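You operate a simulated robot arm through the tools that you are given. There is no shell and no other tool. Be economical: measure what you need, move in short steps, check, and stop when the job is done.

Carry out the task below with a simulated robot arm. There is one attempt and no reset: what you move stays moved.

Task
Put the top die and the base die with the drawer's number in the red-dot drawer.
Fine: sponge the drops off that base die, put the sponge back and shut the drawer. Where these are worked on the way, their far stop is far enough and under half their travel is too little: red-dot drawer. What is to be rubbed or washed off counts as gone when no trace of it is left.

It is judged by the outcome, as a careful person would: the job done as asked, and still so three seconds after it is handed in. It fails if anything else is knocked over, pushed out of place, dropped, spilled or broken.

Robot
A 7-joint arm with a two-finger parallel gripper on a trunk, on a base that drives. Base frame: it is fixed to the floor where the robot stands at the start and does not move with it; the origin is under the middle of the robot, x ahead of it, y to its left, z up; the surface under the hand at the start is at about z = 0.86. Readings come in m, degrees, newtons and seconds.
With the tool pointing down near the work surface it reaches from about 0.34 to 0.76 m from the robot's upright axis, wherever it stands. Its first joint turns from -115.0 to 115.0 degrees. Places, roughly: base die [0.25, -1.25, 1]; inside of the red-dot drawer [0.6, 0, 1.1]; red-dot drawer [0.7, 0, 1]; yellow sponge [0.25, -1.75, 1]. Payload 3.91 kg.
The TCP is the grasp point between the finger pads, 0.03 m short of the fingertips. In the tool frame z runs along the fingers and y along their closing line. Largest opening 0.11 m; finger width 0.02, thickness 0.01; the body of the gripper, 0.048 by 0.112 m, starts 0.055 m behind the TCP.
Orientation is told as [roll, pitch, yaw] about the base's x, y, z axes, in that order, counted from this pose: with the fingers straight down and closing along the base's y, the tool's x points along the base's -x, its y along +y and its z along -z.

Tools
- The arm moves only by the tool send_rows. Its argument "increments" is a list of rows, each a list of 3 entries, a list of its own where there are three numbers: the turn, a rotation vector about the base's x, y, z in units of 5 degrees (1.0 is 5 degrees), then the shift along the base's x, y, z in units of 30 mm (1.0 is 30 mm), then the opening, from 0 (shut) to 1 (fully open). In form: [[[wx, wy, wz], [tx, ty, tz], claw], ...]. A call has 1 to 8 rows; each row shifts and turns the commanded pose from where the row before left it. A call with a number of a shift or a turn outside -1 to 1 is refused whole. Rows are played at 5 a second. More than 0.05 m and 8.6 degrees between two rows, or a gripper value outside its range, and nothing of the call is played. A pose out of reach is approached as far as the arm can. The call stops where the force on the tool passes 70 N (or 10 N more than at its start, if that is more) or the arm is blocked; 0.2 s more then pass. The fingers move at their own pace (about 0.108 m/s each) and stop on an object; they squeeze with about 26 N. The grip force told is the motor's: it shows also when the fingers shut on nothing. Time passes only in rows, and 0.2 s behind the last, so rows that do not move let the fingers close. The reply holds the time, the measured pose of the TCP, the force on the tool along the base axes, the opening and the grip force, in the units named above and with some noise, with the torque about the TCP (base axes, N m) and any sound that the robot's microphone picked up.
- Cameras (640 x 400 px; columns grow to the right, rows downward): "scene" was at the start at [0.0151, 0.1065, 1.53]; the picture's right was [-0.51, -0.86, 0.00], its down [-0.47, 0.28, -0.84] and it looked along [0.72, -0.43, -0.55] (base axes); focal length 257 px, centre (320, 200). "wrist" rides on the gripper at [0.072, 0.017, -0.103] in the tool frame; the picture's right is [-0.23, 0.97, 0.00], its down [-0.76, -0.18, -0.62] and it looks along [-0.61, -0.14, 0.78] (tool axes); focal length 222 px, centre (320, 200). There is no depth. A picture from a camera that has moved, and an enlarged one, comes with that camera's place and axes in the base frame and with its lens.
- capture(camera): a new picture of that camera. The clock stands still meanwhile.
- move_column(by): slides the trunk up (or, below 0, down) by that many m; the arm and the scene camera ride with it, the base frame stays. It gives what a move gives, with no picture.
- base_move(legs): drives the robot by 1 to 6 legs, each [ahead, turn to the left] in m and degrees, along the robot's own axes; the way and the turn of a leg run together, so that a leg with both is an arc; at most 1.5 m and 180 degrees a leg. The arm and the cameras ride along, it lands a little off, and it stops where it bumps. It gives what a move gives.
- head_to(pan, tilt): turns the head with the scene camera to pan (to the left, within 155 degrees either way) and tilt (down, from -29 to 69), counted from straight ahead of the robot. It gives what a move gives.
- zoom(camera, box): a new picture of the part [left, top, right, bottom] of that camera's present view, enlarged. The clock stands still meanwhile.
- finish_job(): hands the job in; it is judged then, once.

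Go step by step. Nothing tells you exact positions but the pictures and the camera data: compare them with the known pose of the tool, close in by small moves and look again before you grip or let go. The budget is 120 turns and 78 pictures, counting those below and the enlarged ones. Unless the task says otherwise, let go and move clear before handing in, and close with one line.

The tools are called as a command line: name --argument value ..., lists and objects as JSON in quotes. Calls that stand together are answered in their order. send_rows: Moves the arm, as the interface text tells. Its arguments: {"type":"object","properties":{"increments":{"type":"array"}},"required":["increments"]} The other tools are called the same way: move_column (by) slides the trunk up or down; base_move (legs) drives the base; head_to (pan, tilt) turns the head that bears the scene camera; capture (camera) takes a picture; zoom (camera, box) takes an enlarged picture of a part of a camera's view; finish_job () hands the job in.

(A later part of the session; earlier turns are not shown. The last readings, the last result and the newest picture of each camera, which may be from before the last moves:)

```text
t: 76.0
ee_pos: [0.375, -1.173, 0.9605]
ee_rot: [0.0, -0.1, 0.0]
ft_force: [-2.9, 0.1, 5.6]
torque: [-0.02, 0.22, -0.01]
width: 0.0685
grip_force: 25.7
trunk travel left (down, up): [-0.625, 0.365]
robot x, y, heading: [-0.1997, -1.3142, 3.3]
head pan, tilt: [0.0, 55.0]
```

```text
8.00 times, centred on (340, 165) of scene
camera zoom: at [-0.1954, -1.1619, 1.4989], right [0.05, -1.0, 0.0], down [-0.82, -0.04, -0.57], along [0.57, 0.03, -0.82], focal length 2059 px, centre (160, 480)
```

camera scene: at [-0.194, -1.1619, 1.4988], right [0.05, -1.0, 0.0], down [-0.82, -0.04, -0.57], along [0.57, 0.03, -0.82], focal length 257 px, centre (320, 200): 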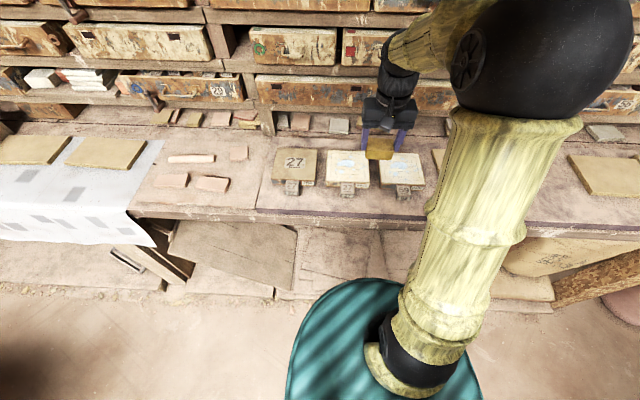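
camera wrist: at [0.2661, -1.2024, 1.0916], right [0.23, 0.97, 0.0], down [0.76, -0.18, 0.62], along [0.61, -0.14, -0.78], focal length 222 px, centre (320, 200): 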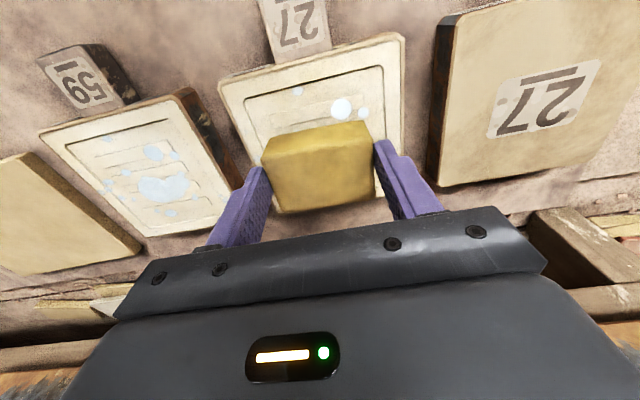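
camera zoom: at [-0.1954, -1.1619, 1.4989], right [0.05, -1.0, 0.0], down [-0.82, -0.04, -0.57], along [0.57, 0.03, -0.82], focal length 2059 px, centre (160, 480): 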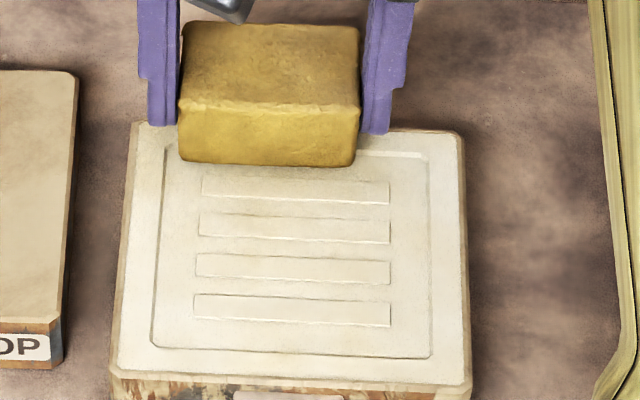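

That cleared the middle. Now the same light strokes over the left rim and then the right side.

send_rows --increments '[[[0, 0, 0], [0, 0.6, 0], 0.3], [[0, 0, 0], [-1, 0, 0], 0.3], [[0, 0, 0], [-1, 0, 0], 0.3], [[0, 0, 0], [-0.8, 0, 0], 0.3], [[0, 0, 0], [1, 0, 0], 0.3], [[0, 0, 0], [1, 0, 0], 0.3], [[0, 0, 0], [0.8, 0, 0], 0.3]]'

send_rows --increments '[[[0, 0, 0], [0, -1, 0], 0.3], [[0, 0, 0], [0, -1, 0], 0.3], [[0, 0, 0], [-1, 0, 0], 0.3], [[0, 0, 0], [-1, 0, 0], 0.3], [[0, 0, 0], [-0.8, 0, 0], 0.3], [[0, 0, 0], [1, 0, 0], 0.3], [[0, 0, 0], [1, 0, 0], 0.3], [[0, 0, 0], [0.8, 0, 0], 0.3]]'

send_rows --increments '[[[0, 0, 0], [0, 0, 0.6], 0.3], [[0, 0, 0], [0, -0.6, 1], 0.3], [[0, 0, 0], [0, -1, 0.7], 0.3], [[0, 0, 0], [0, -1, 0], 0.3], [[0, 0, 0], [0, -1, 0], 0.3]]'

zoom --camera "scene" --box '[300, 140, 380, 190]'

```text
t: 77.5
ee_pos: [0.3768, -1.1571, 0.9602]
ee_rot: [0.1, 0.1, -0.1]
ft_force: [-0.4, 0.1, 0.2]
torque: [-0.03, 0.04, 0.0]
width: 0.0686
grip_force: 26.0
trunk travel left (down, up): [-0.625, 0.365]
robot x, y, heading: [-0.1991, -1.3139, 3.3]
head pan, tilt: [0.0, 55.0]
```

```text
t: 79.3
ee_pos: [0.3754, -1.2151, 0.9604]
ee_rot: [0.0, 0.0, 0.0]
ft_force: [-1.9, 0.5, 2.9]
torque: [0.03, 0.12, 0.03]
width: 0.0687
grip_force: 25.9
trunk travel left (down, up): [-0.625, 0.365]
robot x, y, heading: [-0.1988, -1.3115, 3.0]
head pan, tilt: [0.0, 55.0]
```

```text
t: 80.5
ee_pos: [0.375, -1.3233, 1.0315]
ee_rot: [-0.1, -0.1, 0.0]
ft_force: [-0.5, -0.9, -0.6]
torque: [-0.04, -0.02, -0.01]
width: 0.0686
grip_force: 25.3
trunk travel left (down, up): [-0.625, 0.365]
robot x, y, heading: [-0.197, -1.3133, 3.1]
head pan, tilt: [0.0, 55.0]
```

```text
8.00 times, centred on (340, 165) of scene
camera zoom: at [-0.194, -1.1623, 1.4988], right [0.05, -1.0, 0.0], down [-0.82, -0.04, -0.57], along [0.57, 0.03, -0.82], focal length 2059 px, centre (160, 480)
```

zoom: 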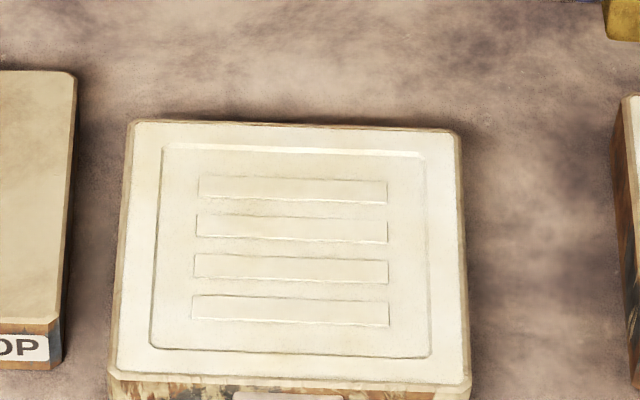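

The die is clean. Now return the sponge to its place at (0.274, −1.795).

send_rows --increments '[[[0, 0, 0], [-0.2, -1, 0.3], 0.3], [[0, 0, 0], [-0.2, -1, 0.3], 0.3], [[0, 0, 0], [-0.2, -1, 0], 0.3], [[0, 0, 0], [-0.2, -1, 0], 0.3], [[0, 0, 0], [-0.2, -1, 0], 0.3], [[0, 0, 0], [-0.2, -1, 0], 0.3], [[0, 0, 0], [-0.2, -1, 0], 0.3], [[0, 0, 0], [-0.2, -1, 0], 0.3]]'

send_rows --increments '[[[0, 0, 0], [-0.22, -1, 0], 0.3], [[0, 0, 0], [-0.22, -1, 0], 0.3], [[0, 0, 0], [-0.22, -1, 0], 0.3], [[0, 0, 0], [-0.22, -1, 0], 0.3], [[0, 0, 0], [-0.22, -1, 0], 0.3], [[0, 0, 0], [-0.22, -1, 0], 0.3], [[0, 0, 0], [-0.22, -1, 0], 0.3], [[0, 0, 0], [-0.22, -0.73, 0], 0.3]]'

send_rows --increments '[[[0, 0, 0], [0, 0, -1], 0.3], [[0, 0, 0], [0, 0, -1], 0.3], [[0, 0, 0], [0, 0, -1], 0.3], [[0, 0, 0], [0, 0, -0.5], 0.3], [[0, 0, 0], [0, 0, 0], 0.3]]'

```text
t: 82.3
ee_pos: [0.3275, -1.5665, 1.0488]
ee_rot: [0.0, 0.0, -0.1]
ft_force: [0.3, -0.2, -0.4]
torque: [0.02, -0.02, -0.02]
width: 0.0689
grip_force: 25.8
trunk travel left (down, up): [-0.625, 0.365]
robot x, y, heading: [-0.1967, -1.3191, 2.9]
head pan, tilt: [0.0, 55.0]
```

```text
t: 84.2
ee_pos: [0.2764, -1.7957, 1.0489]
ee_rot: [0.0, 0.0, 0.0]
ft_force: [0.4, 1.2, -0.9]
torque: [0.0, 0.04, 0.03]
width: 0.0687
grip_force: 26.1
trunk travel left (down, up): [-0.625, 0.365]
robot x, y, heading: [-0.1991, -1.3133, 3.2]
head pan, tilt: [0.0, 55.0]
```

```text
t: 85.3
ee_pos: [0.2738, -1.7954, 0.9447]
ee_rot: [0.0, -0.1, -0.1]
ft_force: [-0.1, -0.1, -0.3]
torque: [0.05, -0.01, 0.0]
width: 0.0691
grip_force: 25.9
trunk travel left (down, up): [-0.625, 0.365]
robot x, y, heading: [-0.1994, -1.3117, 2.8]
head pan, tilt: [0.0, 55.0]
```

send_rows --increments '[[[0, 0, 0], [0, 0, -0.25], 0.3], [[0, 0, 0], [0, 0, -0.1], 0.3]]'

send_rows --increments '[[[0, 0, 0], [0, 0, -0.07], 0.3], [[0, 0, 0], [0, 0, 0], 0.3]]'

```text
t: 86.0
ee_pos: [0.2751, -1.7953, 0.9334]
ee_rot: [0.0, 0.0, -0.1]
ft_force: [0.3, -0.2, -0.5]
torque: [0.01, 0.01, 0.02]
width: 0.0687
grip_force: 26.4
trunk travel left (down, up): [-0.625, 0.365]
robot x, y, heading: [-0.1977, -1.3152, 3.0]
head pan, tilt: [0.0, 55.0]
```

```text
t: 86.5
ee_pos: [0.2746, -1.796, 0.9311]
ee_rot: [0.0, 0.0, -0.1]
ft_force: [0.2, 0.4, 0.6]
torque: [0.03, 0.0, -0.01]
width: 0.0688
grip_force: 25.8
trunk travel left (down, up): [-0.625, 0.365]
robot x, y, heading: [-0.1931, -1.3139, 2.9]
head pan, tilt: [0.0, 55.0]
```

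send_rows --increments '[[[0, 0, 0], [0, 0, -0.05], 0.3], [[0, 0, 0], [0, 0, 0], 0.3]]'

```text
t: 87.2
ee_pos: [0.2741, -1.7948, 0.9307]
ee_rot: [0.0, -0.2, 0.0]
ft_force: [1.6, -1.3, 10.0]
torque: [0.18, -0.06, 0.01]
width: 0.0686
grip_force: 25.9
trunk travel left (down, up): [-0.625, 0.365]
robot x, y, heading: [-0.1989, -1.3149, 2.8]
head pan, tilt: [0.0, 55.0]
```

Contact with the board; release and rise.

send_rows --increments '[[[0, 0, 0], [0, 0, 0], 0.8], [[0, 0, 0], [0, 0, 0], 0.98], [[0, 0, 0], [0, 0, 0.3], 0.98], [[0, 0, 0], [0, 0, 1], 0.98], [[0, 0, 0], [0, 0, 1], 0.98], [[0, 0, 0], [0, 0, 1], 0.98], [[0, 0, 0], [0, 1, 0.6], 0.98]]'

send_rows --increments '[[[0, 0, 0], [0, 1, 0.3], 0.6], [[0, 0, 0], [0, 1, 0.3], 0.6], [[0, 0, 0], [0, 1, 0.3], 0.6], [[0, 0, 0], [0, 1, 0.3], 0.6], [[0, 0, 0], [0, 1, 0.3], 0.6], [[0, 0, 0], [0, 1, 0], 0.6], [[0, 0, 0], [0, 1, 0], 0.6], [[0, 0, 0], [0, 1, 0], 0.6]]'

send_rows --increments '[[[0, 0, 0], [-0.2, 1, 0], 0.6], [[0, 0, 0], [-0.2, 1, 0], 0.6], [[0, 0, 0], [-0.2, 1, 0], 0.6], [[0, 0, 0], [-0.2, 1, 0], 0.6], [[0, 0, 0], [-0.2, 1, 0], 0.6], [[0, 0, 0], [-0.2, 1, 0], 0.6], [[0, 0, 0], [-0.2, 1, 0], 0.6], [[0, 0, 0], [-0.2, 1, 0], 0.6]]'

head_to --pan -25 --tilt 48

capture --camera "scene"

capture --camera "wrist"

```text
t: 88.8
ee_pos: [0.2746, -1.7653, 1.0471]
ee_rot: [0.0, 0.0, -0.1]
ft_force: [0.4, 0.6, 0.3]
torque: [-0.01, 0.01, 0.02]
width: 0.1081
grip_force: 0.1
trunk travel left (down, up): [-0.625, 0.365]
robot x, y, heading: [-0.1985, -1.3142, 3.0]
head pan, tilt: [0.0, 55.0]
```

```text
t: 90.5
ee_pos: [0.2749, -1.5257, 1.0911]
ee_rot: [-0.1, 0.0, -0.2]
ft_force: [-0.2, -0.1, 1.4]
torque: [-0.03, 0.0, -0.01]
width: 0.0659
grip_force: 0.0
trunk travel left (down, up): [-0.625, 0.365]
robot x, y, heading: [-0.1962, -1.3162, 3.0]
head pan, tilt: [0.0, 55.0]
```

```text
t: 92.3
ee_pos: [0.227, -1.2854, 1.0928]
ee_rot: [0.0, 0.0, -0.2]
ft_force: [0.4, 0.0, -0.8]
torque: [-0.03, 0.02, -0.08]
width: 0.0662
grip_force: 0.1
trunk travel left (down, up): [-0.625, 0.365]
robot x, y, heading: [-0.2005, -1.3161, 2.9]
head pan, tilt: [0.0, 55.0]
```

```text
t: 93.2
ee_pos: [0.2275, -1.2848, 1.0917]
ee_rot: [0.0, 0.0, 0.0]
ft_force: [-0.1, 0.1, 0.1]
torque: [0.01, 0.02, 0.01]
width: 0.0658
grip_force: 0.1
trunk travel left (down, up): [-0.625, 0.365]
robot x, y, heading: [-0.1941, -1.313, 3.0]
head pan, tilt: [-25.0, 48.0]
```

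```text
49 pictures are left
camera scene: at [-0.193, -1.1951, 1.508], right [-0.37, -0.93, 0.0], down [-0.69, 0.28, -0.67], along [0.62, -0.25, -0.74], focal length 257 px, centre (320, 200)
```

scene: 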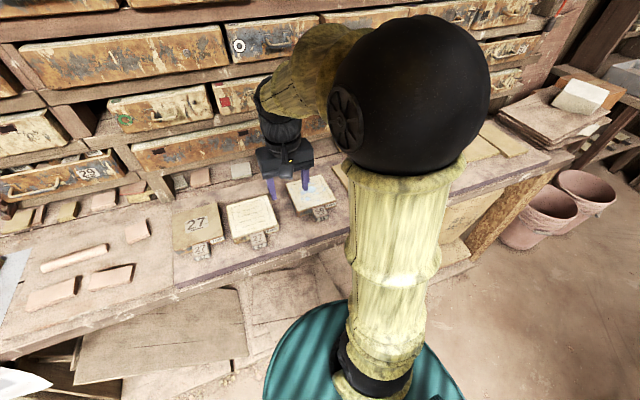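

```text
48 pictures are left
camera wrist: at [0.1546, -1.2687, 1.1947], right [0.23, 0.97, 0.0], down [0.76, -0.18, 0.62], along [0.61, -0.14, -0.78], focal length 222 px, centre (320, 200)
```

wrist: 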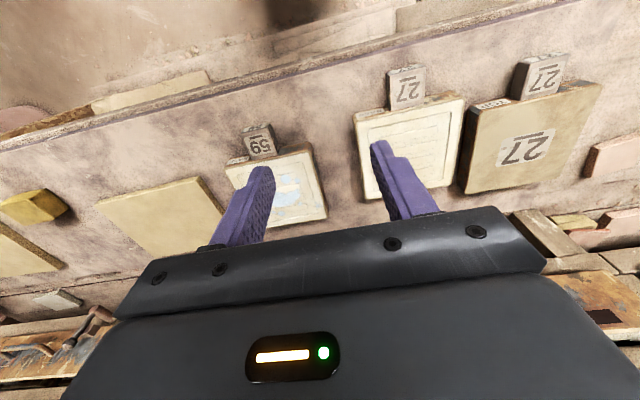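

Sponge is back and the die is clean. Next I drive back to the red-dot drawer to open it with an empty hand.

send_rows --increments '[[[0, 0, 0], [0, 0, 1], 0.6], [[0, 0, 0], [0, 0, 1], 0.6], [[0, 0, 0], [0, 0, 1], 0.6], [[0, 0, 0], [0, 0, 1], 0.6], [[0, 0, 0], [0, 0, 1], 0.6]]'

base_move --legs '[[0, 87], [1.31, 0], [0, -90]]'

head_to --pan -5 --tilt 35

capture --camera "scene"

capture --camera "wrist"

```text
t: 94.4
ee_pos: [0.228, -1.2848, 1.2413]
ee_rot: [0.1, 0.1, -0.1]
ft_force: [0.4, -0.2, 0.3]
torque: [-0.01, 0.0, 0.02]
width: 0.066
grip_force: 0.1
trunk travel left (down, up): [-0.625, 0.365]
robot x, y, heading: [-0.201, -1.3139, 2.9]
head pan, tilt: [-25.0, 48.0]
```

```text
t: 113.0
ee_pos: [0.2514, -0.004, 1.2431]
ee_rot: [-0.1, 0.0, -4.1]
ft_force: [-0.9, 0.6, -0.3]
torque: [-0.01, 0.01, -0.03]
width: 0.0657
grip_force: 0.1
trunk travel left (down, up): [-0.625, 0.365]
robot x, y, heading: [-0.1683, -0.0033, -1.0]
head pan, tilt: [-25.0, 48.0]
```

```text
t: 113.8
ee_pos: [0.2521, -0.005, 1.2432]
ee_rot: [0.0, 0.0, -4.0]
ft_force: [0.1, 0.1, -0.1]
torque: [0.01, -0.01, -0.02]
width: 0.0657
grip_force: 0.2
trunk travel left (down, up): [-0.625, 0.365]
robot x, y, heading: [-0.1726, -0.0058, -1.1]
head pan, tilt: [-5.0, 35.0]
```

```text
47 pictures are left
camera scene: at [-0.1423, 0.1396, 1.527], right [-0.11, -0.99, 0.0], down [-0.57, 0.06, -0.82], along [0.81, -0.09, -0.57], focal length 257 px, centre (320, 200)
```

scene: 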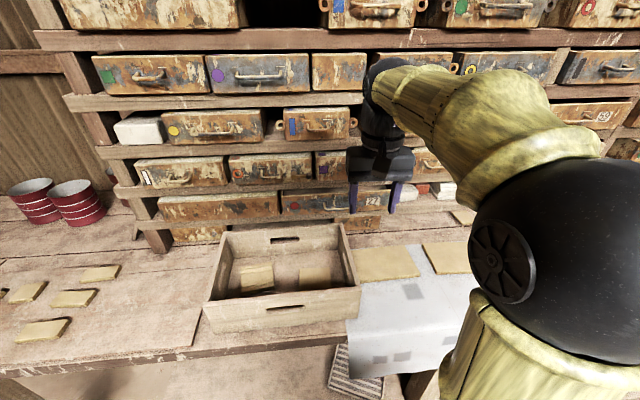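

```text
46 pictures are left
camera wrist: at [0.1823, 0.0171, 1.3453], right [0.3, 0.96, 0.0], down [0.75, -0.23, 0.62], along [0.6, -0.18, -0.78], focal length 222 px, centre (320, 200)
```

wrist: 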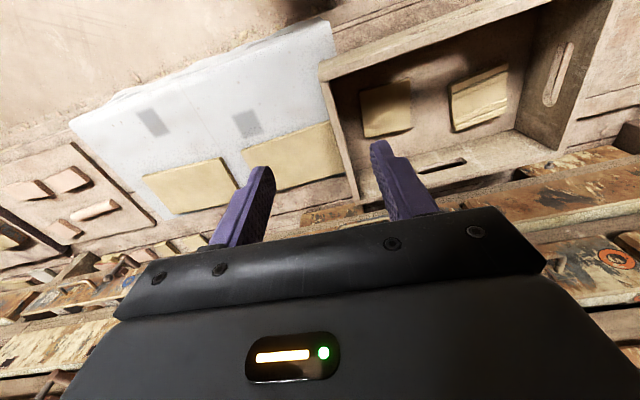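

zoom --camera "scene" --box '[200, 150, 440, 300]'

```text
2.67 times, centred on (320, 225) of scene
camera zoom: at [-0.1423, 0.1396, 1.527], right [-0.11, -0.99, 0.0], down [-0.57, 0.06, -0.82], along [0.81, -0.09, -0.57], focal length 686 px, centre (320, 133)
```

zoom: 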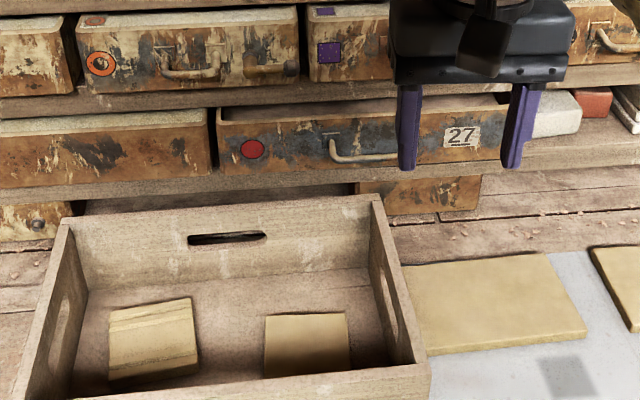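

I see the drawer's handle (bow along y) near (0.47, 0.01, 1.05). I'll turn the hand to point forward with fingers closing vertically, staying clear of the drawer fronts.

send_rows --increments '[[[0, 0, 0.8], [0.5, 0, -0.3], 0.8], [[0.95, -0.95, -0.95], [0.5, 0, -0.3], 0.8], [[0.95, -0.95, -0.95], [0.5, 0, -0.3], 0.8], [[0.95, -0.95, -0.95], [0.5, 0, -0.3], 0.8], [[0.95, -0.95, -0.95], [0.5, 0, -0.3], 0.8], [[0.95, -0.95, -0.95], [0.5, 0, -0.3], 0.8], [[0.95, -0.95, -0.95], [0, 0, -0.3], 0.8], [[0.95, -0.95, -0.95], [0, 0, 0], 0.8]]'

send_rows --increments '[[[0.95, -0.95, -0.95], [0, 0, 0], 0.8], [[0.95, -0.95, -0.95], [0, 0, 0], 0.8], [[0.95, -0.95, -0.95], [0, 0, 0], 0.8], [[0.95, -0.95, -0.95], [0, 0, 0], 0.8], [[0.95, -0.95, -0.95], [0, 0, 0], 0.8], [[0.95, -0.95, -0.95], [0, 0, 0], 0.8], [[0.95, -0.95, -0.95], [0, 0, 0], 0.8], [[0.55, -0.55, -0.55], [0, 0, 0], 0.8]]'

capture --camera "wrist"

capture --camera "scene"

```text
t: 115.6
ee_pos: [0.3429, -0.0053, 1.1801]
ee_rot: [43.0, -19.5, -43.1]
ft_force: [-0.4, 0.9, -0.2]
torque: [-0.02, 0.01, 0.0]
width: 0.088
grip_force: 0.0
trunk travel left (down, up): [-0.625, 0.365]
robot x, y, heading: [-0.173, -0.0013, -1.0]
head pan, tilt: [-5.0, 35.0]
```

```text
t: 117.6
ee_pos: [0.3129, 0.0991, 1.2282]
ee_rot: [93.2, -2.0, -73.0]
ft_force: [-0.1, -0.4, 0.3]
torque: [-0.01, 0.0, -0.02]
width: 0.0881
grip_force: 0.2
out of reach, approached as far as the arm can: row 7
trunk travel left (down, up): [-0.625, 0.365]
robot x, y, heading: [-0.1672, -0.0073, -1.0]
head pan, tilt: [-5.0, 35.0]
stopped in row 8: the arm was blocked; the commanded pose is now the measured one
```

```text
44 pictures are left
camera wrist: at [0.1916, 0.1387, 1.2366], right [0.01, -0.2, 0.98], down [-0.36, -0.91, -0.18], along [0.93, -0.35, -0.08], focal length 222 px, centre (320, 200)
```

wrist: 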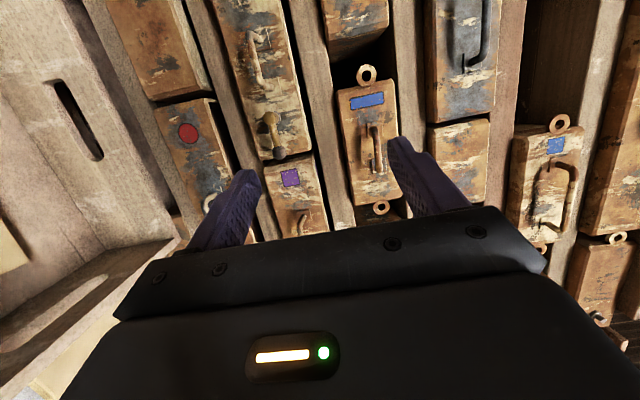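

```text
43 pictures are left
camera scene: at [-0.1422, 0.1385, 1.5271], right [-0.11, -0.99, 0.0], down [-0.57, 0.06, -0.82], along [0.81, -0.09, -0.57], focal length 257 px, centre (320, 200)
```

scene: 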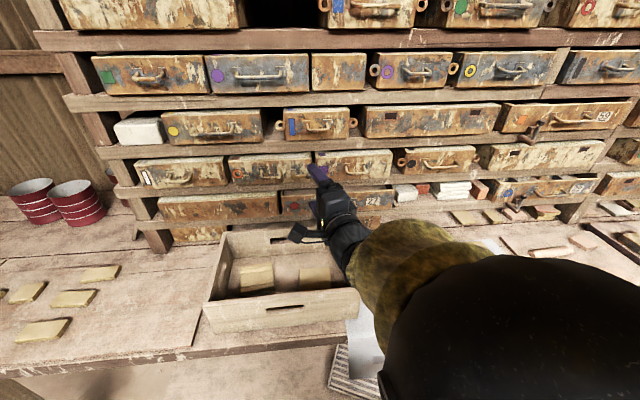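

The hand points forward, 17° to the left, which is fine for a vertical pinch on the handle. Red dot works out to (0.53, 0.15, 1.04), so the handle is near (0.49, 0.0, 1.04). I move down in front of it.

send_rows --increments '[[[0, 0, 0], [0.1, -0.5, -0.8], 0.8], [[0, 0, 0], [0.1, -0.5, -0.8], 0.8], [[0, 0, 0], [0.1, -0.5, -0.8], 0.8], [[0, 0, 0], [0.1, -0.5, -0.8], 0.8], [[0, 0, 0], [0.1, -0.5, -0.8], 0.8], [[0, 0, 0], [0.1, -0.5, -0.8], 0.8]]'

capture --camera "wrist"

zoom --camera "scene" --box '[200, 150, 440, 300]'

```text
t: 119.0
ee_pos: [0.3358, 0.0409, 1.1795]
ee_rot: [93.0, -2.0, -73.0]
ft_force: [0.5, -0.2, -0.1]
torque: [0.01, -0.03, -0.04]
width: 0.088
grip_force: 0.0
out of reach, approached as far as the arm can: row 1, 2, 3, 4, 5, 6
trunk travel left (down, up): [-0.625, 0.365]
robot x, y, heading: [-0.171, -0.003, -1.2]
head pan, tilt: [-5.0, 35.0]
```

```text
42 pictures are left
camera wrist: at [0.2149, 0.0798, 1.1875], right [0.01, -0.2, 0.98], down [-0.36, -0.91, -0.18], along [0.93, -0.35, -0.08], focal length 222 px, centre (320, 200)
```

wrist: 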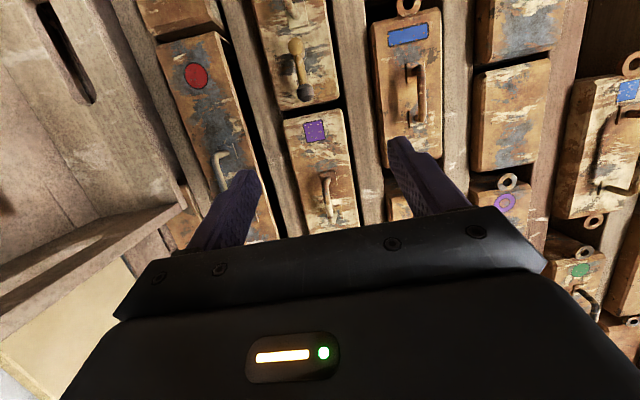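

```text
2.67 times, centred on (320, 225) of scene
camera zoom: at [-0.1423, 0.1402, 1.5269], right [-0.1, -0.99, 0.0], down [-0.57, 0.06, -0.82], along [0.81, -0.09, -0.57], focal length 686 px, centre (320, 133)
```

zoom: 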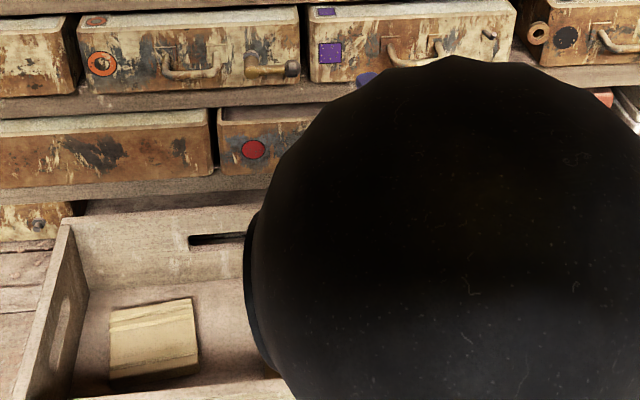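

Arm limit in height; I'll lower the trunk instead, carrying the hand down to handle height.

move_column --by -0.13

capture --camera "wrist"

```text
t: 120.6
ee_pos: [0.3354, 0.0402, 1.0496]
ee_rot: [93.1, -2.1, -73.1]
ft_force: [-0.2, -0.1, -0.6]
torque: [0.03, 0.0, 0.01]
width: 0.0878
grip_force: 0.1
trunk travel left (down, up): [-0.495, 0.495]
robot x, y, heading: [-0.1707, -0.0045, -1.1]
head pan, tilt: [-5.0, 35.0]
```

```text
40 pictures are left
camera wrist: at [0.2149, 0.0794, 1.0576], right [0.01, -0.2, 0.98], down [-0.36, -0.91, -0.18], along [0.93, -0.35, -0.08], focal length 222 px, centre (320, 200)
```

wrist: 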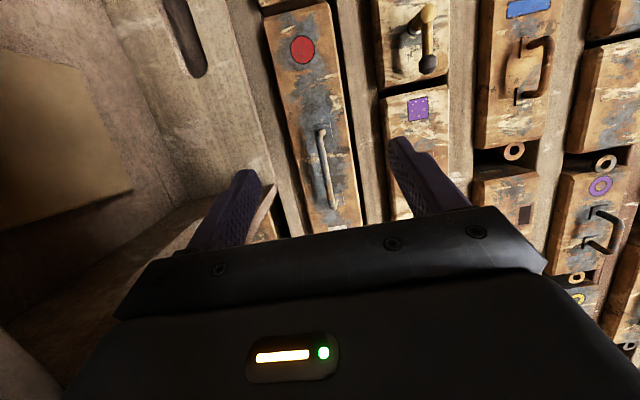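

Handle bar is at about x 0.497, z 1.05, spanning y −0.04…0.06. I narrow the opening (for clearance over the crate rim) and advance toward it.

send_rows --increments '[[[0, 0, 0], [0, -0.6, 0.2], 0.45], [[0, 0, 0], [0.6, -0.6, 0], 0.45], [[0, 0, 0], [1, 0, 0], 0.45], [[0, 0, 0], [1, 0, 0], 0.45], [[0, 0, 0], [1, 0, 0], 0.45]]'

capture --camera "wrist"

```text
t: 121.8
ee_pos: [0.3927, 0.0373, 1.105]
ee_rot: [92.9, -2.0, -73.1]
ft_force: [-0.1, -0.5, -0.1]
torque: [0.01, 0.03, -0.02]
width: 0.0496
grip_force: 0.2
out of reach, approached as far as the arm can: row 2, 3, 4, 5
trunk travel left (down, up): [-0.495, 0.495]
robot x, y, heading: [-0.1726, -0.0075, -1.0]
head pan, tilt: [-5.0, 35.0]
```

```text
39 pictures are left
camera wrist: at [0.2728, 0.0758, 1.1129], right [0.01, -0.2, 0.98], down [-0.36, -0.91, -0.18], along [0.93, -0.35, -0.08], focal length 222 px, centre (320, 200)
```

wrist: 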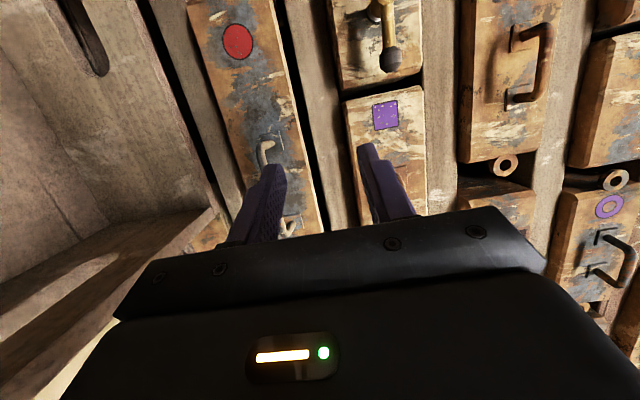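

The arm is at a joint limit here; I'll raise the arm relative to the trunk and lower the trunk further for slack.

send_rows --increments '[[[0, 0, 0], [-0.5, 0, 1], 0.45], [[0, 0, 0], [-0.5, 0, 1], 0.45], [[0, 0, 0], [-0.5, 0, 1], 0.45], [[0, 0, 0], [0, 0, 1], 0.45], [[0, 0, 0], [0, 0, 1], 0.45], [[0, 0, 0], [0, 0, 1], 0.45], [[0, 0, 0], [0, 0, 0.5], 0.45]]'

move_column --by -0.2

send_rows --increments '[[[0, 0, -0.8], [0, -0.3, 0], 0.45], [[0, 0, -0.8], [0, -0.3, 0], 0.45], [[0, 0, -0.8], [0, -0.3, 0], 0.45], [[0, 0, -0.8], [0, 0, 0], 0.45]]'

```text
t: 123.4
ee_pos: [0.3494, 0.0342, 1.2992]
ee_rot: [93.0, -2.0, -73.0]
ft_force: [0.4, 0.3, 0.2]
torque: [0.02, 0.04, -0.02]
width: 0.0494
grip_force: 0.1
trunk travel left (down, up): [-0.495, 0.495]
robot x, y, heading: [-0.1721, -0.0045, -0.9]
head pan, tilt: [-5.0, 35.0]
```

```text
t: 125.6
ee_pos: [0.3482, 0.0344, 1.098]
ee_rot: [93.1, -2.1, -73.0]
ft_force: [0.0, -0.1, -0.3]
torque: [0.01, 0.03, 0.02]
width: 0.0493
grip_force: 0.1
trunk travel left (down, up): [-0.295, 0.695]
robot x, y, heading: [-0.1728, -0.0025, -0.9]
head pan, tilt: [-5.0, 35.0]
```

```text
t: 126.6
ee_pos: [0.3505, 0.0025, 1.0958]
ee_rot: [92.7, -2.0, -89.2]
ft_force: [0.5, -0.9, -0.5]
torque: [-0.01, -0.01, -0.02]
width: 0.0495
grip_force: 0.1
trunk travel left (down, up): [-0.295, 0.695]
robot x, y, heading: [-0.1696, -0.0049, -1.0]
head pan, tilt: [-5.0, 35.0]
```

Now it's free. Advance toward the bar at z≈1.052.

send_rows --increments '[[[0, 0, 0], [0.3, 0.15, -0.7], 0.45], [[0, 0, 0], [0.8, 0, -0.7], 0.45], [[0, 0, 0], [0.9, 0, 0], 0.45], [[0, 0, 0], [0.9, 0, 0], 0.45]]'

capture --camera "wrist"

zoom --camera "scene" --box '[200, 100, 440, 250]'

```text
t: 127.6
ee_pos: [0.4354, 0.0112, 1.0569]
ee_rot: [93.1, -2.1, -89.1]
ft_force: [0.1, 0.2, 0.0]
torque: [-0.01, 0.0, 0.03]
width: 0.0496
grip_force: 0.0
trunk travel left (down, up): [-0.295, 0.695]
robot x, y, heading: [-0.1695, -0.0026, -1.2]
head pan, tilt: [-5.0, 35.0]
```

```text
38 pictures are left
camera wrist: at [0.331, 0.0819, 1.0651], right [-0.05, -0.19, 0.98], down [-0.6, -0.78, -0.18], along [0.8, -0.6, -0.08], focal length 222 px, centre (320, 200)
```

wrist: 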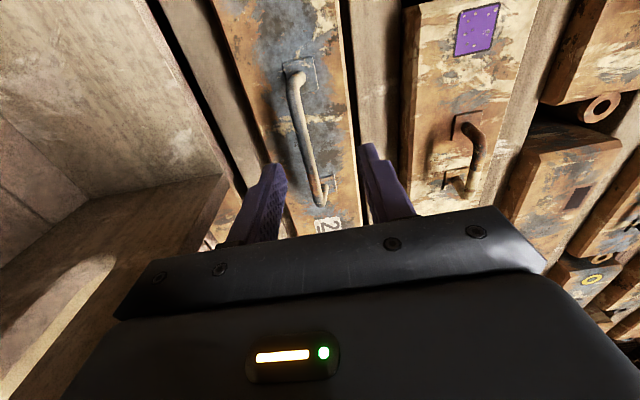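

```text
2.67 times, centred on (320, 175) of scene
camera zoom: at [-0.1424, 0.1392, 1.1971], right [-0.11, -0.99, 0.0], down [-0.57, 0.06, -0.82], along [0.81, -0.09, -0.57], focal length 686 px, centre (320, 267)
```

zoom: 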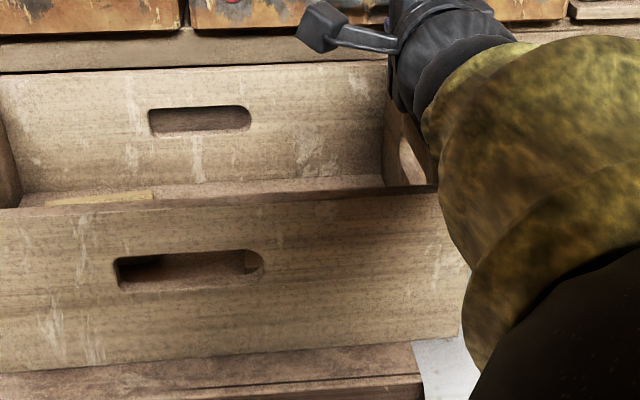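

The bar lies between the fingers. Advance 5 cm and close.

send_rows --increments '[[[0, 0, 0], [0.8, 0, -0.1], 0.45], [[0, 0, 0], [0.8, 0, 0], 0.45]]'

send_rows --increments '[[[0, 0, 0], [0, 0, 0], 0.2], [[0, 0, 0], [0, 0, 0], 0], [[0, 0, 0], [0, 0, 0], 0], [[0, 0, 0], [0, 0, 0], 0]]'

capture --camera "wrist"

```text
t: 128.2
ee_pos: [0.4771, 0.0146, 1.0534]
ee_rot: [93.1, -2.0, -89.1]
ft_force: [-0.1, 0.6, 0.8]
torque: [0.01, 0.04, -0.02]
width: 0.0497
grip_force: 0.1
out of reach, approached as far as the arm can: row 2
trunk travel left (down, up): [-0.295, 0.695]
robot x, y, heading: [-0.1686, -0.0025, -1.2]
head pan, tilt: [-5.0, 35.0]
```

```text
t: 129.2
ee_pos: [0.4774, 0.0152, 1.0505]
ee_rot: [92.6, -2.2, -89.1]
ft_force: [-15.9, 1.5, -32.4]
torque: [0.96, 0.08, -0.51]
width: 0.009
grip_force: 44.8
trunk travel left (down, up): [-0.295, 0.695]
robot x, y, heading: [-0.1703, -0.0049, -1.2]
head pan, tilt: [-5.0, 35.0]
```

```text
36 pictures are left
camera wrist: at [0.3732, 0.0856, 1.0591], right [-0.04, -0.19, 0.98], down [-0.6, -0.78, -0.18], along [0.8, -0.6, -0.08], focal length 222 px, centre (320, 200)
```

wrist: 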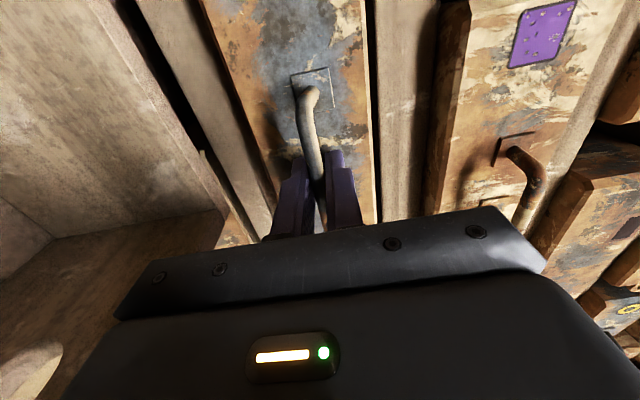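

Handle gripped. Pull the drawer out.

send_rows --increments '[[[0, 0, 0], [-0.5, 0, 0], 0], [[0, 0, 0], [-0.5, 0, 0], 0], [[0, 0, 0], [-0.6, 0, 0], 0], [[0, 0, 0], [-0.6, 0, 0], 0], [[0, 0, 0], [-0.6, 0, 0], 0], [[0, 0, 0], [-0.6, 0, 0], 0]]'

capture --camera "wrist"

```text
t: 130.6
ee_pos: [0.3788, 0.0147, 1.0497]
ee_rot: [92.6, -2.1, -88.8]
ft_force: [8.2, 5.4, -32.7]
torque: [0.99, 0.14, 0.91]
width: 0.0091
grip_force: 44.7
trunk travel left (down, up): [-0.295, 0.695]
robot x, y, heading: [-0.1686, -0.0035, -1.1]
head pan, tilt: [-5.0, 35.0]
```

```text
35 pictures are left
camera wrist: at [0.2732, 0.0854, 1.059], right [-0.04, -0.19, 0.98], down [-0.6, -0.78, -0.18], along [0.8, -0.59, -0.08], focal length 222 px, centre (320, 200)
```

wrist: 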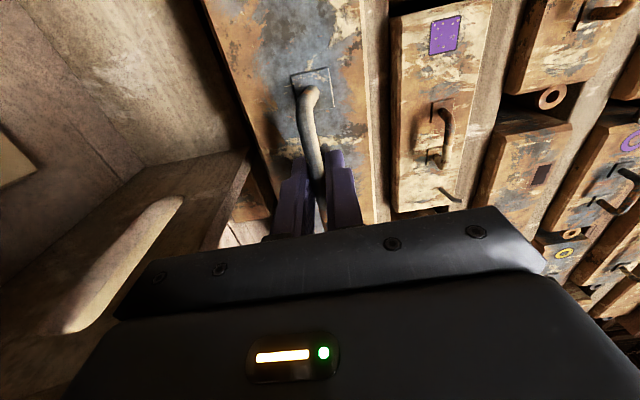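

It slid 10 cm smoothly. Continue to the stop.

send_rows --increments '[[[0, 0, 0], [-0.5, 0, 0], 0], [[0, 0, 0], [-0.5, 0, 0], 0], [[0, 0, 0], [-0.5, 0, 0], 0], [[0, 0, 0], [-0.5, 0, 0], 0]]'

```text
t: 131.6
ee_pos: [0.3417, 0.0108, 1.0502]
ee_rot: [92.8, -1.0, -87.9]
ft_force: [-15.1, 3.1, 17.8]
torque: [0.92, -0.16, 0.49]
width: 0.009
grip_force: 44.8
out of reach, approached as far as the arm can: row 4
trunk travel left (down, up): [-0.295, 0.695]
robot x, y, heading: [-0.169, -0.0078, -1.0]
head pan, tilt: [-5.0, 35.0]
stopped in row 4: the force on the tool passed its limit at 71 N (the readings are from after the stop); the commanded pose is now the measured one
```

Either the far stop or the arm's limit; let me look.

head_to --pan -5 --tilt 15

capture --camera "scene"

```text
t: 132.5
ee_pos: [0.343, 0.011, 1.0501]
ee_rot: [92.7, -1.2, -88.0]
ft_force: [-6.8, 6.0, 27.4]
torque: [0.88, -0.29, 1.24]
width: 0.0087
grip_force: 44.7
trunk travel left (down, up): [-0.295, 0.695]
robot x, y, heading: [-0.1731, -0.0003, -0.9]
head pan, tilt: [-5.0, 15.0]
```

```text
34 pictures are left
camera scene: at [-0.14, 0.1398, 1.2289], right [-0.1, -0.99, 0.0], down [-0.26, 0.03, -0.97], along [0.96, -0.1, -0.26], focal length 257 px, centre (320, 200)
```

scene: 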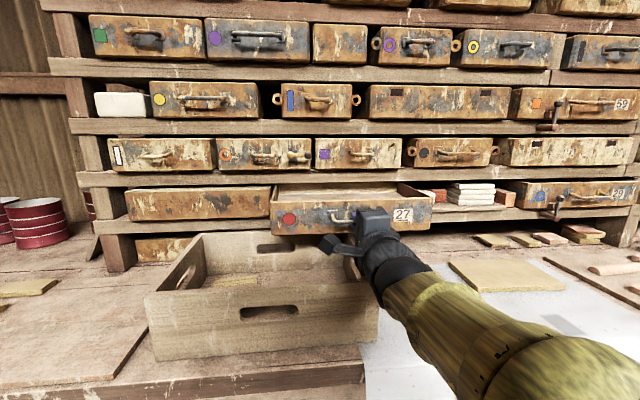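

The drawer is well out. I test for remaining travel by backing the base a little.

base_move --legs '[[-0.04, 0]]'

```text
t: 133.4
ee_pos: [0.299, 0.0087, 1.0495]
ee_rot: [92.7, -1.1, -88.3]
ft_force: [-22.2, 2.1, 22.4]
torque: [0.89, -0.54, -0.77]
width: 0.0088
grip_force: 44.8
trunk travel left (down, up): [-0.295, 0.695]
robot x, y, heading: [-0.212, -0.0042, -1.2]
head pan, tilt: [-5.0, 15.0]
```

base_move --legs '[[-0.04, 0]]'

capture --camera "scene"

```text
t: 134.3
ee_pos: [0.2601, 0.0095, 1.0497]
ee_rot: [92.9, -1.0, -88.2]
ft_force: [-4.3, -3.1, 19.1]
torque: [0.94, -0.58, 0.4]
width: 0.0088
grip_force: 44.8
trunk travel left (down, up): [-0.295, 0.695]
robot x, y, heading: [-0.2548, -0.0045, -1.2]
head pan, tilt: [-5.0, 15.0]
```

```text
33 pictures are left
camera scene: at [-0.2217, 0.1401, 1.2292], right [-0.11, -0.99, 0.0], down [-0.26, 0.03, -0.97], along [0.96, -0.1, -0.26], focal length 257 px, centre (320, 200)
```

scene: 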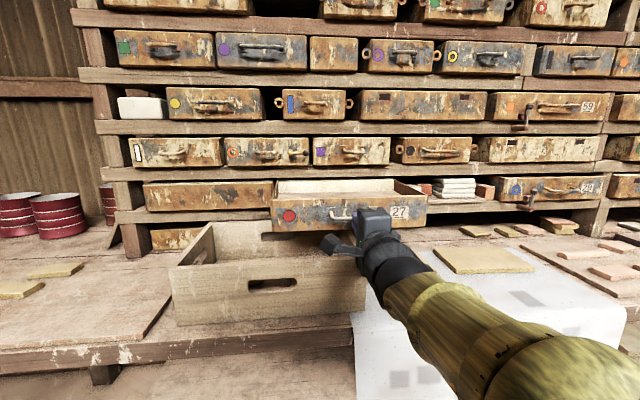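

base_move --legs '[[-0.04, 0]]'

base_move --legs '[[-0.03, 0]]'

```text
t: 135.2
ee_pos: [0.223, 0.0099, 1.046]
ee_rot: [92.4, -1.0, -88.2]
ft_force: [0.2, -1.2, 0.4]
torque: [0.0, -0.04, 0.0]
width: 0.0
grip_force: 37.8
trunk travel left (down, up): [-0.295, 0.695]
robot x, y, heading: [-0.2937, -0.0014, -1.0]
head pan, tilt: [-5.0, 15.0]
```

```text
t: 136.1
ee_pos: [0.1926, 0.0105, 1.0479]
ee_rot: [92.5, -1.0, -88.4]
ft_force: [0.7, 0.5, 0.1]
torque: [0.02, 0.02, 0.0]
width: 0.0
grip_force: 37.4
trunk travel left (down, up): [-0.295, 0.695]
robot x, y, heading: [-0.3241, 0.0001, -1.1]
head pan, tilt: [-5.0, 15.0]
```

The grip slipped at around x 0.25: the drawer met its stop. I look from higher up.

capture --camera "scene"

capture --camera "wrist"

```text
32 pictures are left
camera scene: at [-0.29, 0.142, 1.229], right [-0.11, -0.99, 0.0], down [-0.26, 0.03, -0.97], along [0.96, -0.1, -0.26], focal length 257 px, centre (320, 200)
```

scene: 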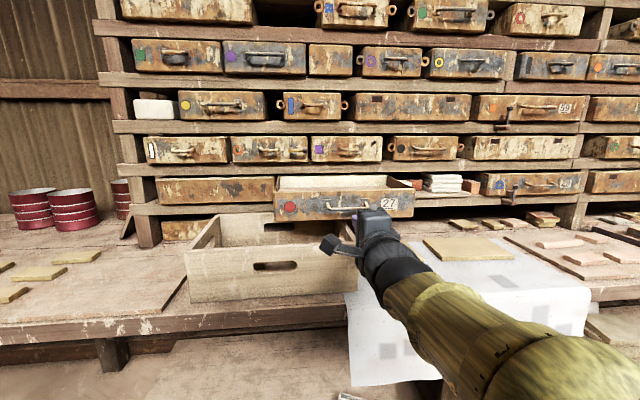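

```text
31 pictures are left
camera wrist: at [0.0863, 0.0801, 1.0577], right [-0.04, -0.21, 0.98], down [-0.59, -0.78, -0.19], along [0.81, -0.58, -0.1], focal length 222 px, centre (320, 200)
```

wrist: 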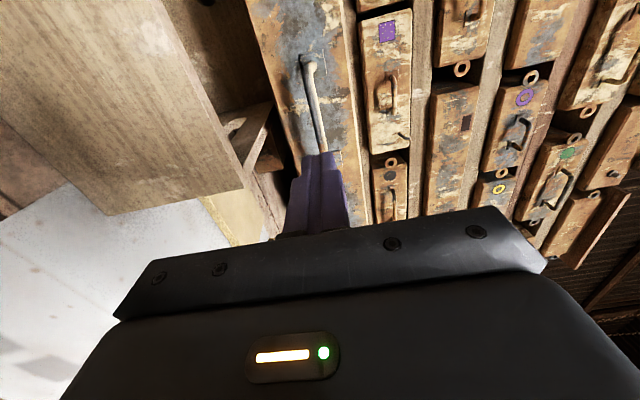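

Drawer fully open. I raise the trunk back and turn the hand down again.

move_column --by 0.33

send_rows --increments '[[[-0.95, 0.95, 0.95], [0, 0, 0], 0.4], [[-0.95, 0.95, 0.95], [0, 0, 0], 0.4], [[-0.95, 0.95, 0.95], [0, 0, 0], 0.4], [[-0.95, 0.95, 0.95], [0, 0, 0], 0.4], [[-0.95, 0.95, 0.95], [0, 0, 0], 0.4], [[-0.95, 0.95, 0.95], [0, 0, 0], 0.4], [[-0.95, 0.95, 0.95], [0, 0, 0], 0.4], [[-0.95, 0.95, 0.95], [0, 0, 0], 0.4]]'

send_rows --increments '[[[-0.95, 0.95, 0.95], [0, 0, 0], 0.4], [[-0.95, 0.95, 0.95], [0, 0, 0], 0.4], [[-0.95, 0.95, 0.95], [0, 0, 0], 0.4], [[-0.95, 0.95, 0.95], [0, 0, 0], 0.4], [[-0.95, 0.95, 0.95], [0, 0, 0], 0.4], [[-0.95, 0.95, 0.95], [0, 0, 0], 0.4], [[-0.55, 0.55, 0.55], [0, 0, 0], 0.4]]'

```text
t: 139.3
ee_pos: [0.1918, 0.0102, 1.3767]
ee_rot: [92.6, -1.0, -88.2]
ft_force: [-0.3, -0.1, -0.3]
torque: [0.05, -0.02, -0.04]
width: 0.0
grip_force: 37.4
trunk travel left (down, up): [-0.625, 0.365]
robot x, y, heading: [-0.3273, -0.002, -1.3]
head pan, tilt: [-5.0, 15.0]
```

```text
t: 141.1
ee_pos: [0.1931, 0.0102, 1.3775]
ee_rot: [41.7, -18.5, -37.9]
ft_force: [0.1, 0.1, -0.6]
torque: [0.01, -0.02, 0.02]
width: 0.0438
grip_force: 0.0
trunk travel left (down, up): [-0.625, 0.365]
robot x, y, heading: [-0.3255, -0.0033, -1.1]
head pan, tilt: [-5.0, 15.0]
```

```text
t: 142.7
ee_pos: [0.1834, 0.0106, 1.3692]
ee_rot: [8.1, -3.4, -4.5]
ft_force: [-0.8, 0.9, 0.0]
torque: [0.0, -0.01, -0.02]
width: 0.0441
grip_force: 0.1
out of reach, approached as far as the arm can: row 6, 7
trunk travel left (down, up): [-0.625, 0.365]
robot x, y, heading: [-0.3242, 0.0003, -1.1]
head pan, tilt: [-5.0, 15.0]
```

send_rows --increments '[[[0, 0, 0], [0, 0, -1], 0.4], [[0, 0, 0], [0, 0, -1], 0.4], [[0, 0, 0], [0, 0, -1], 0.4], [[0, 0, 0], [0, 0, -1], 0.4]]'

base_move --legs '[[0, -89], [1.23, 0], [0, 90]]'

```text
t: 143.7
ee_pos: [0.1845, 0.0134, 1.2505]
ee_rot: [7.4, -3.0, -3.7]
ft_force: [-0.4, 0.1, 0.6]
torque: [0.02, 0.0, -0.03]
width: 0.0441
grip_force: 0.1
trunk travel left (down, up): [-0.625, 0.365]
robot x, y, heading: [-0.3223, 0.0003, -1.2]
head pan, tilt: [-5.0, 15.0]
```

```text
t: 161.9
ee_pos: [0.1999, -1.1974, 1.2501]
ee_rot: [7.4, -3.0, -2.7]
ft_force: [-0.4, -0.4, 0.5]
torque: [0.01, 0.03, -0.01]
width: 0.044
grip_force: 0.0
trunk travel left (down, up): [-0.625, 0.365]
robot x, y, heading: [-0.3086, -1.2201, 0.0]
head pan, tilt: [-5.0, 15.0]
```

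send_rows --increments '[[[-0.75, 0.3, 0.27], [0, 0, -0.5], 0.8], [[-0.75, 0.3, 0.27], [0, 0, -0.5], 0.8], [[0, 0, 0], [0, 0, -1], 0.8], [[0, 0, 0], [0, 0, -1], 0.8]]'

head_to --pan 0 --tilt 48

zoom --camera "scene" --box '[200, 80, 440, 230]'

capture --camera "wrist"

```text
t: 162.9
ee_pos: [0.2011, -1.1971, 1.1602]
ee_rot: [-0.2, -0.1, 0.3]
ft_force: [0.0, 0.5, -0.5]
torque: [0.0, -0.01, 0.03]
width: 0.088
grip_force: 0.1
trunk travel left (down, up): [-0.625, 0.365]
robot x, y, heading: [-0.3028, -1.2228, 0.0]
head pan, tilt: [-5.0, 15.0]
```

```text
t: 163.9
ee_pos: [0.2007, -1.1975, 1.1603]
ee_rot: [-0.2, -0.1, 0.1]
ft_force: [0.2, 0.5, -0.1]
torque: [0.01, 0.05, -0.01]
width: 0.0881
grip_force: 0.0
trunk travel left (down, up): [-0.625, 0.365]
robot x, y, heading: [-0.306, -1.2164, -0.0]
head pan, tilt: [0.0, 48.0]
```

```text
2.67 times, centred on (320, 155) of scene
camera zoom: at [-0.2905, -1.0699, 1.5081], right [0.0, -1.0, 0.0], down [-0.74, 0.0, -0.67], along [0.67, 0.0, -0.74], focal length 686 px, centre (320, 320)
```

zoom: 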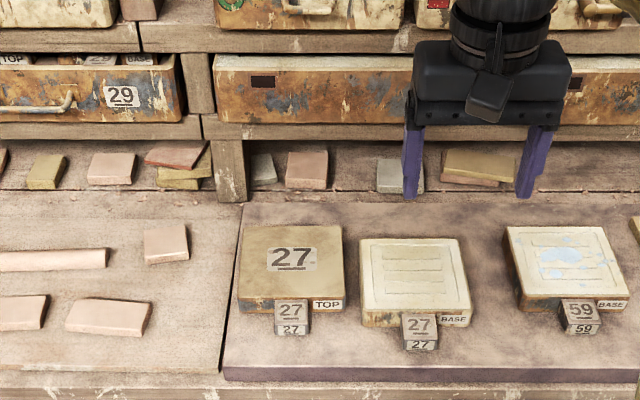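

```text
29 pictures are left
camera wrist: at [0.1281, -1.1809, 1.2633], right [0.22, 0.97, 0.0], down [0.76, -0.17, 0.62], along [0.61, -0.14, -0.78], focal length 222 px, centre (320, 200)
```

wrist: 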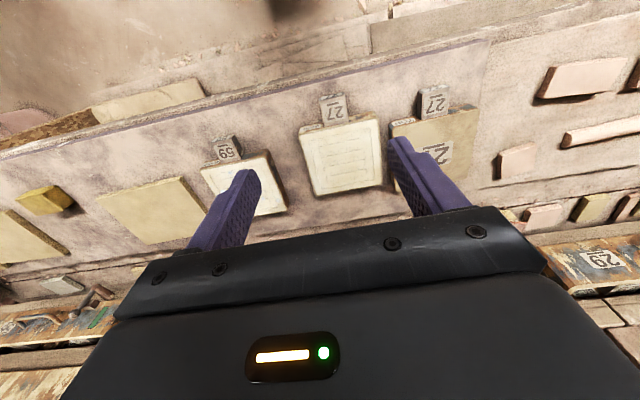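

The base die's lug is at about (0.227, −1.185), top z 0.92, ~4 cm wide. I descend over it.

send_rows --increments '[[[0, 0, 0.7], [0.4, 0.2, -1], 0.75], [[0, 0, 0], [0.47, 0.2, -1], 0.75], [[0, 0, 0], [0, 0, -1], 0.75], [[0, 0, 0], [0, 0, -1], 0.75], [[0, 0, 0], [0, 0, -1], 0.75], [[0, 0, 0], [0, 0, -1], 0.75], [[0, 0, 0], [0, 0, -0.5], 0.75]]'

capture --camera "wrist"

zoom --camera "scene" --box '[280, 130, 400, 230]'

```text
t: 165.5
ee_pos: [0.2286, -1.1841, 0.9633]
ee_rot: [-0.1, -0.2, 3.6]
ft_force: [-0.8, 0.9, -0.1]
torque: [0.02, 0.01, -0.01]
width: 0.0825
grip_force: 0.0
trunk travel left (down, up): [-0.625, 0.365]
robot x, y, heading: [-0.305, -1.2224, 0.1]
head pan, tilt: [0.0, 48.0]
```

```text
28 pictures are left
camera wrist: at [0.1548, -1.1723, 1.0661], right [0.16, 0.99, 0.0], down [0.77, -0.13, 0.62], along [0.62, -0.1, -0.78], focal length 222 px, centre (320, 200)
```

wrist: 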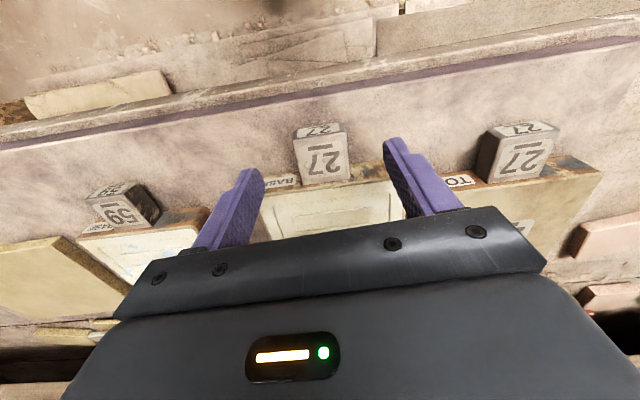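

```text
4.00 times, centred on (340, 180) of scene
camera zoom: at [-0.2903, -1.0699, 1.508], right [0.0, -1.0, 0.0], down [-0.74, 0.0, -0.67], along [0.67, 0.0, -0.74], focal length 1030 px, centre (240, 280)
```

zoom: 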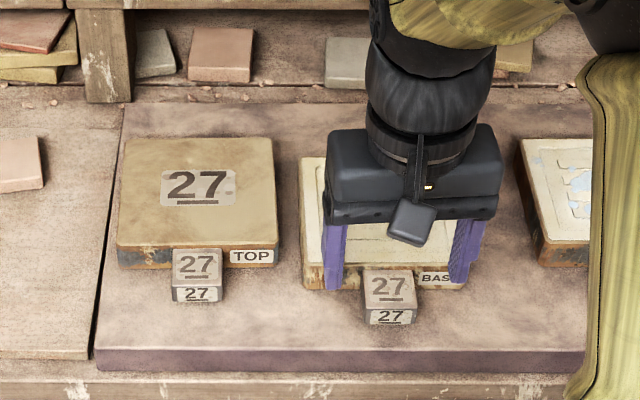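

Aligned. Lower to the board and grip.

send_rows --increments '[[[0, 0, 0], [0.12, 0.05, -0.5], 0.75], [[0, 0, 0], [0, 0, -0.45], 0.75], [[0, 0, 0], [0, 0, -0.1], 0.75]]'

send_rows --increments '[[[0, 0, 0], [0, 0, 0], 0.4], [[0, 0, 0], [0, 0, 0], 0.1], [[0, 0, 0], [0, 0, 0], 0], [[0, 0, 0], [0, 0, 0], 0]]'

send_rows --increments '[[[0, 0, 0], [0, 0, 0.3], 0], [[0, 0, 0], [0, 0, 0.4], 0], [[0, 0, 0], [0, 0, 0.5], 0], [[0, 0, 0], [0, 0, 0], 0]]'

zoom --camera "scene" --box '[280, 130, 400, 230]'

```text
t: 166.3
ee_pos: [0.231, -1.1835, 0.933]
ee_rot: [-0.1, -0.1, 3.8]
ft_force: [-0.1, -1.0, 0.1]
torque: [0.02, 0.02, -0.03]
width: 0.0824
grip_force: 0.0
trunk travel left (down, up): [-0.625, 0.365]
robot x, y, heading: [-0.3058, -1.2223, -0.3]
head pan, tilt: [0.0, 48.0]
```

```text
t: 167.3
ee_pos: [0.2305, -1.1852, 0.933]
ee_rot: [-0.1, -0.2, 3.6]
ft_force: [0.4, -0.9, 0.3]
torque: [0.02, -0.05, -0.3]
width: 0.0411
grip_force: 26.0
trunk travel left (down, up): [-0.625, 0.365]
robot x, y, heading: [-0.3033, -1.2181, 0.1]
head pan, tilt: [0.0, 48.0]
```

```text
t: 168.3
ee_pos: [0.2283, -1.182, 0.9684]
ee_rot: [0.0, -0.2, 3.6]
ft_force: [0.0, 0.2, -6.0]
torque: [-0.02, 0.51, 0.0]
width: 0.0399
grip_force: 25.7
trunk travel left (down, up): [-0.625, 0.365]
robot x, y, heading: [-0.3057, -1.2201, 0.4]
head pan, tilt: [0.0, 48.0]
```

```text
4.00 times, centred on (340, 180) of scene
camera zoom: at [-0.2898, -1.0699, 1.5079], right [0.0, -1.0, 0.0], down [-0.74, 0.0, -0.67], along [0.67, 0.0, -0.74], focal length 1030 px, centre (240, 280)
```

zoom: 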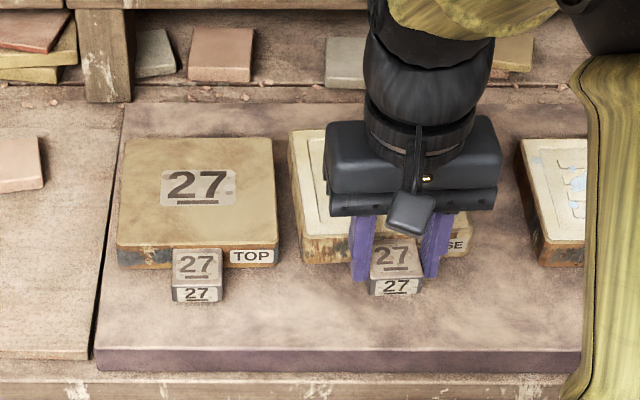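

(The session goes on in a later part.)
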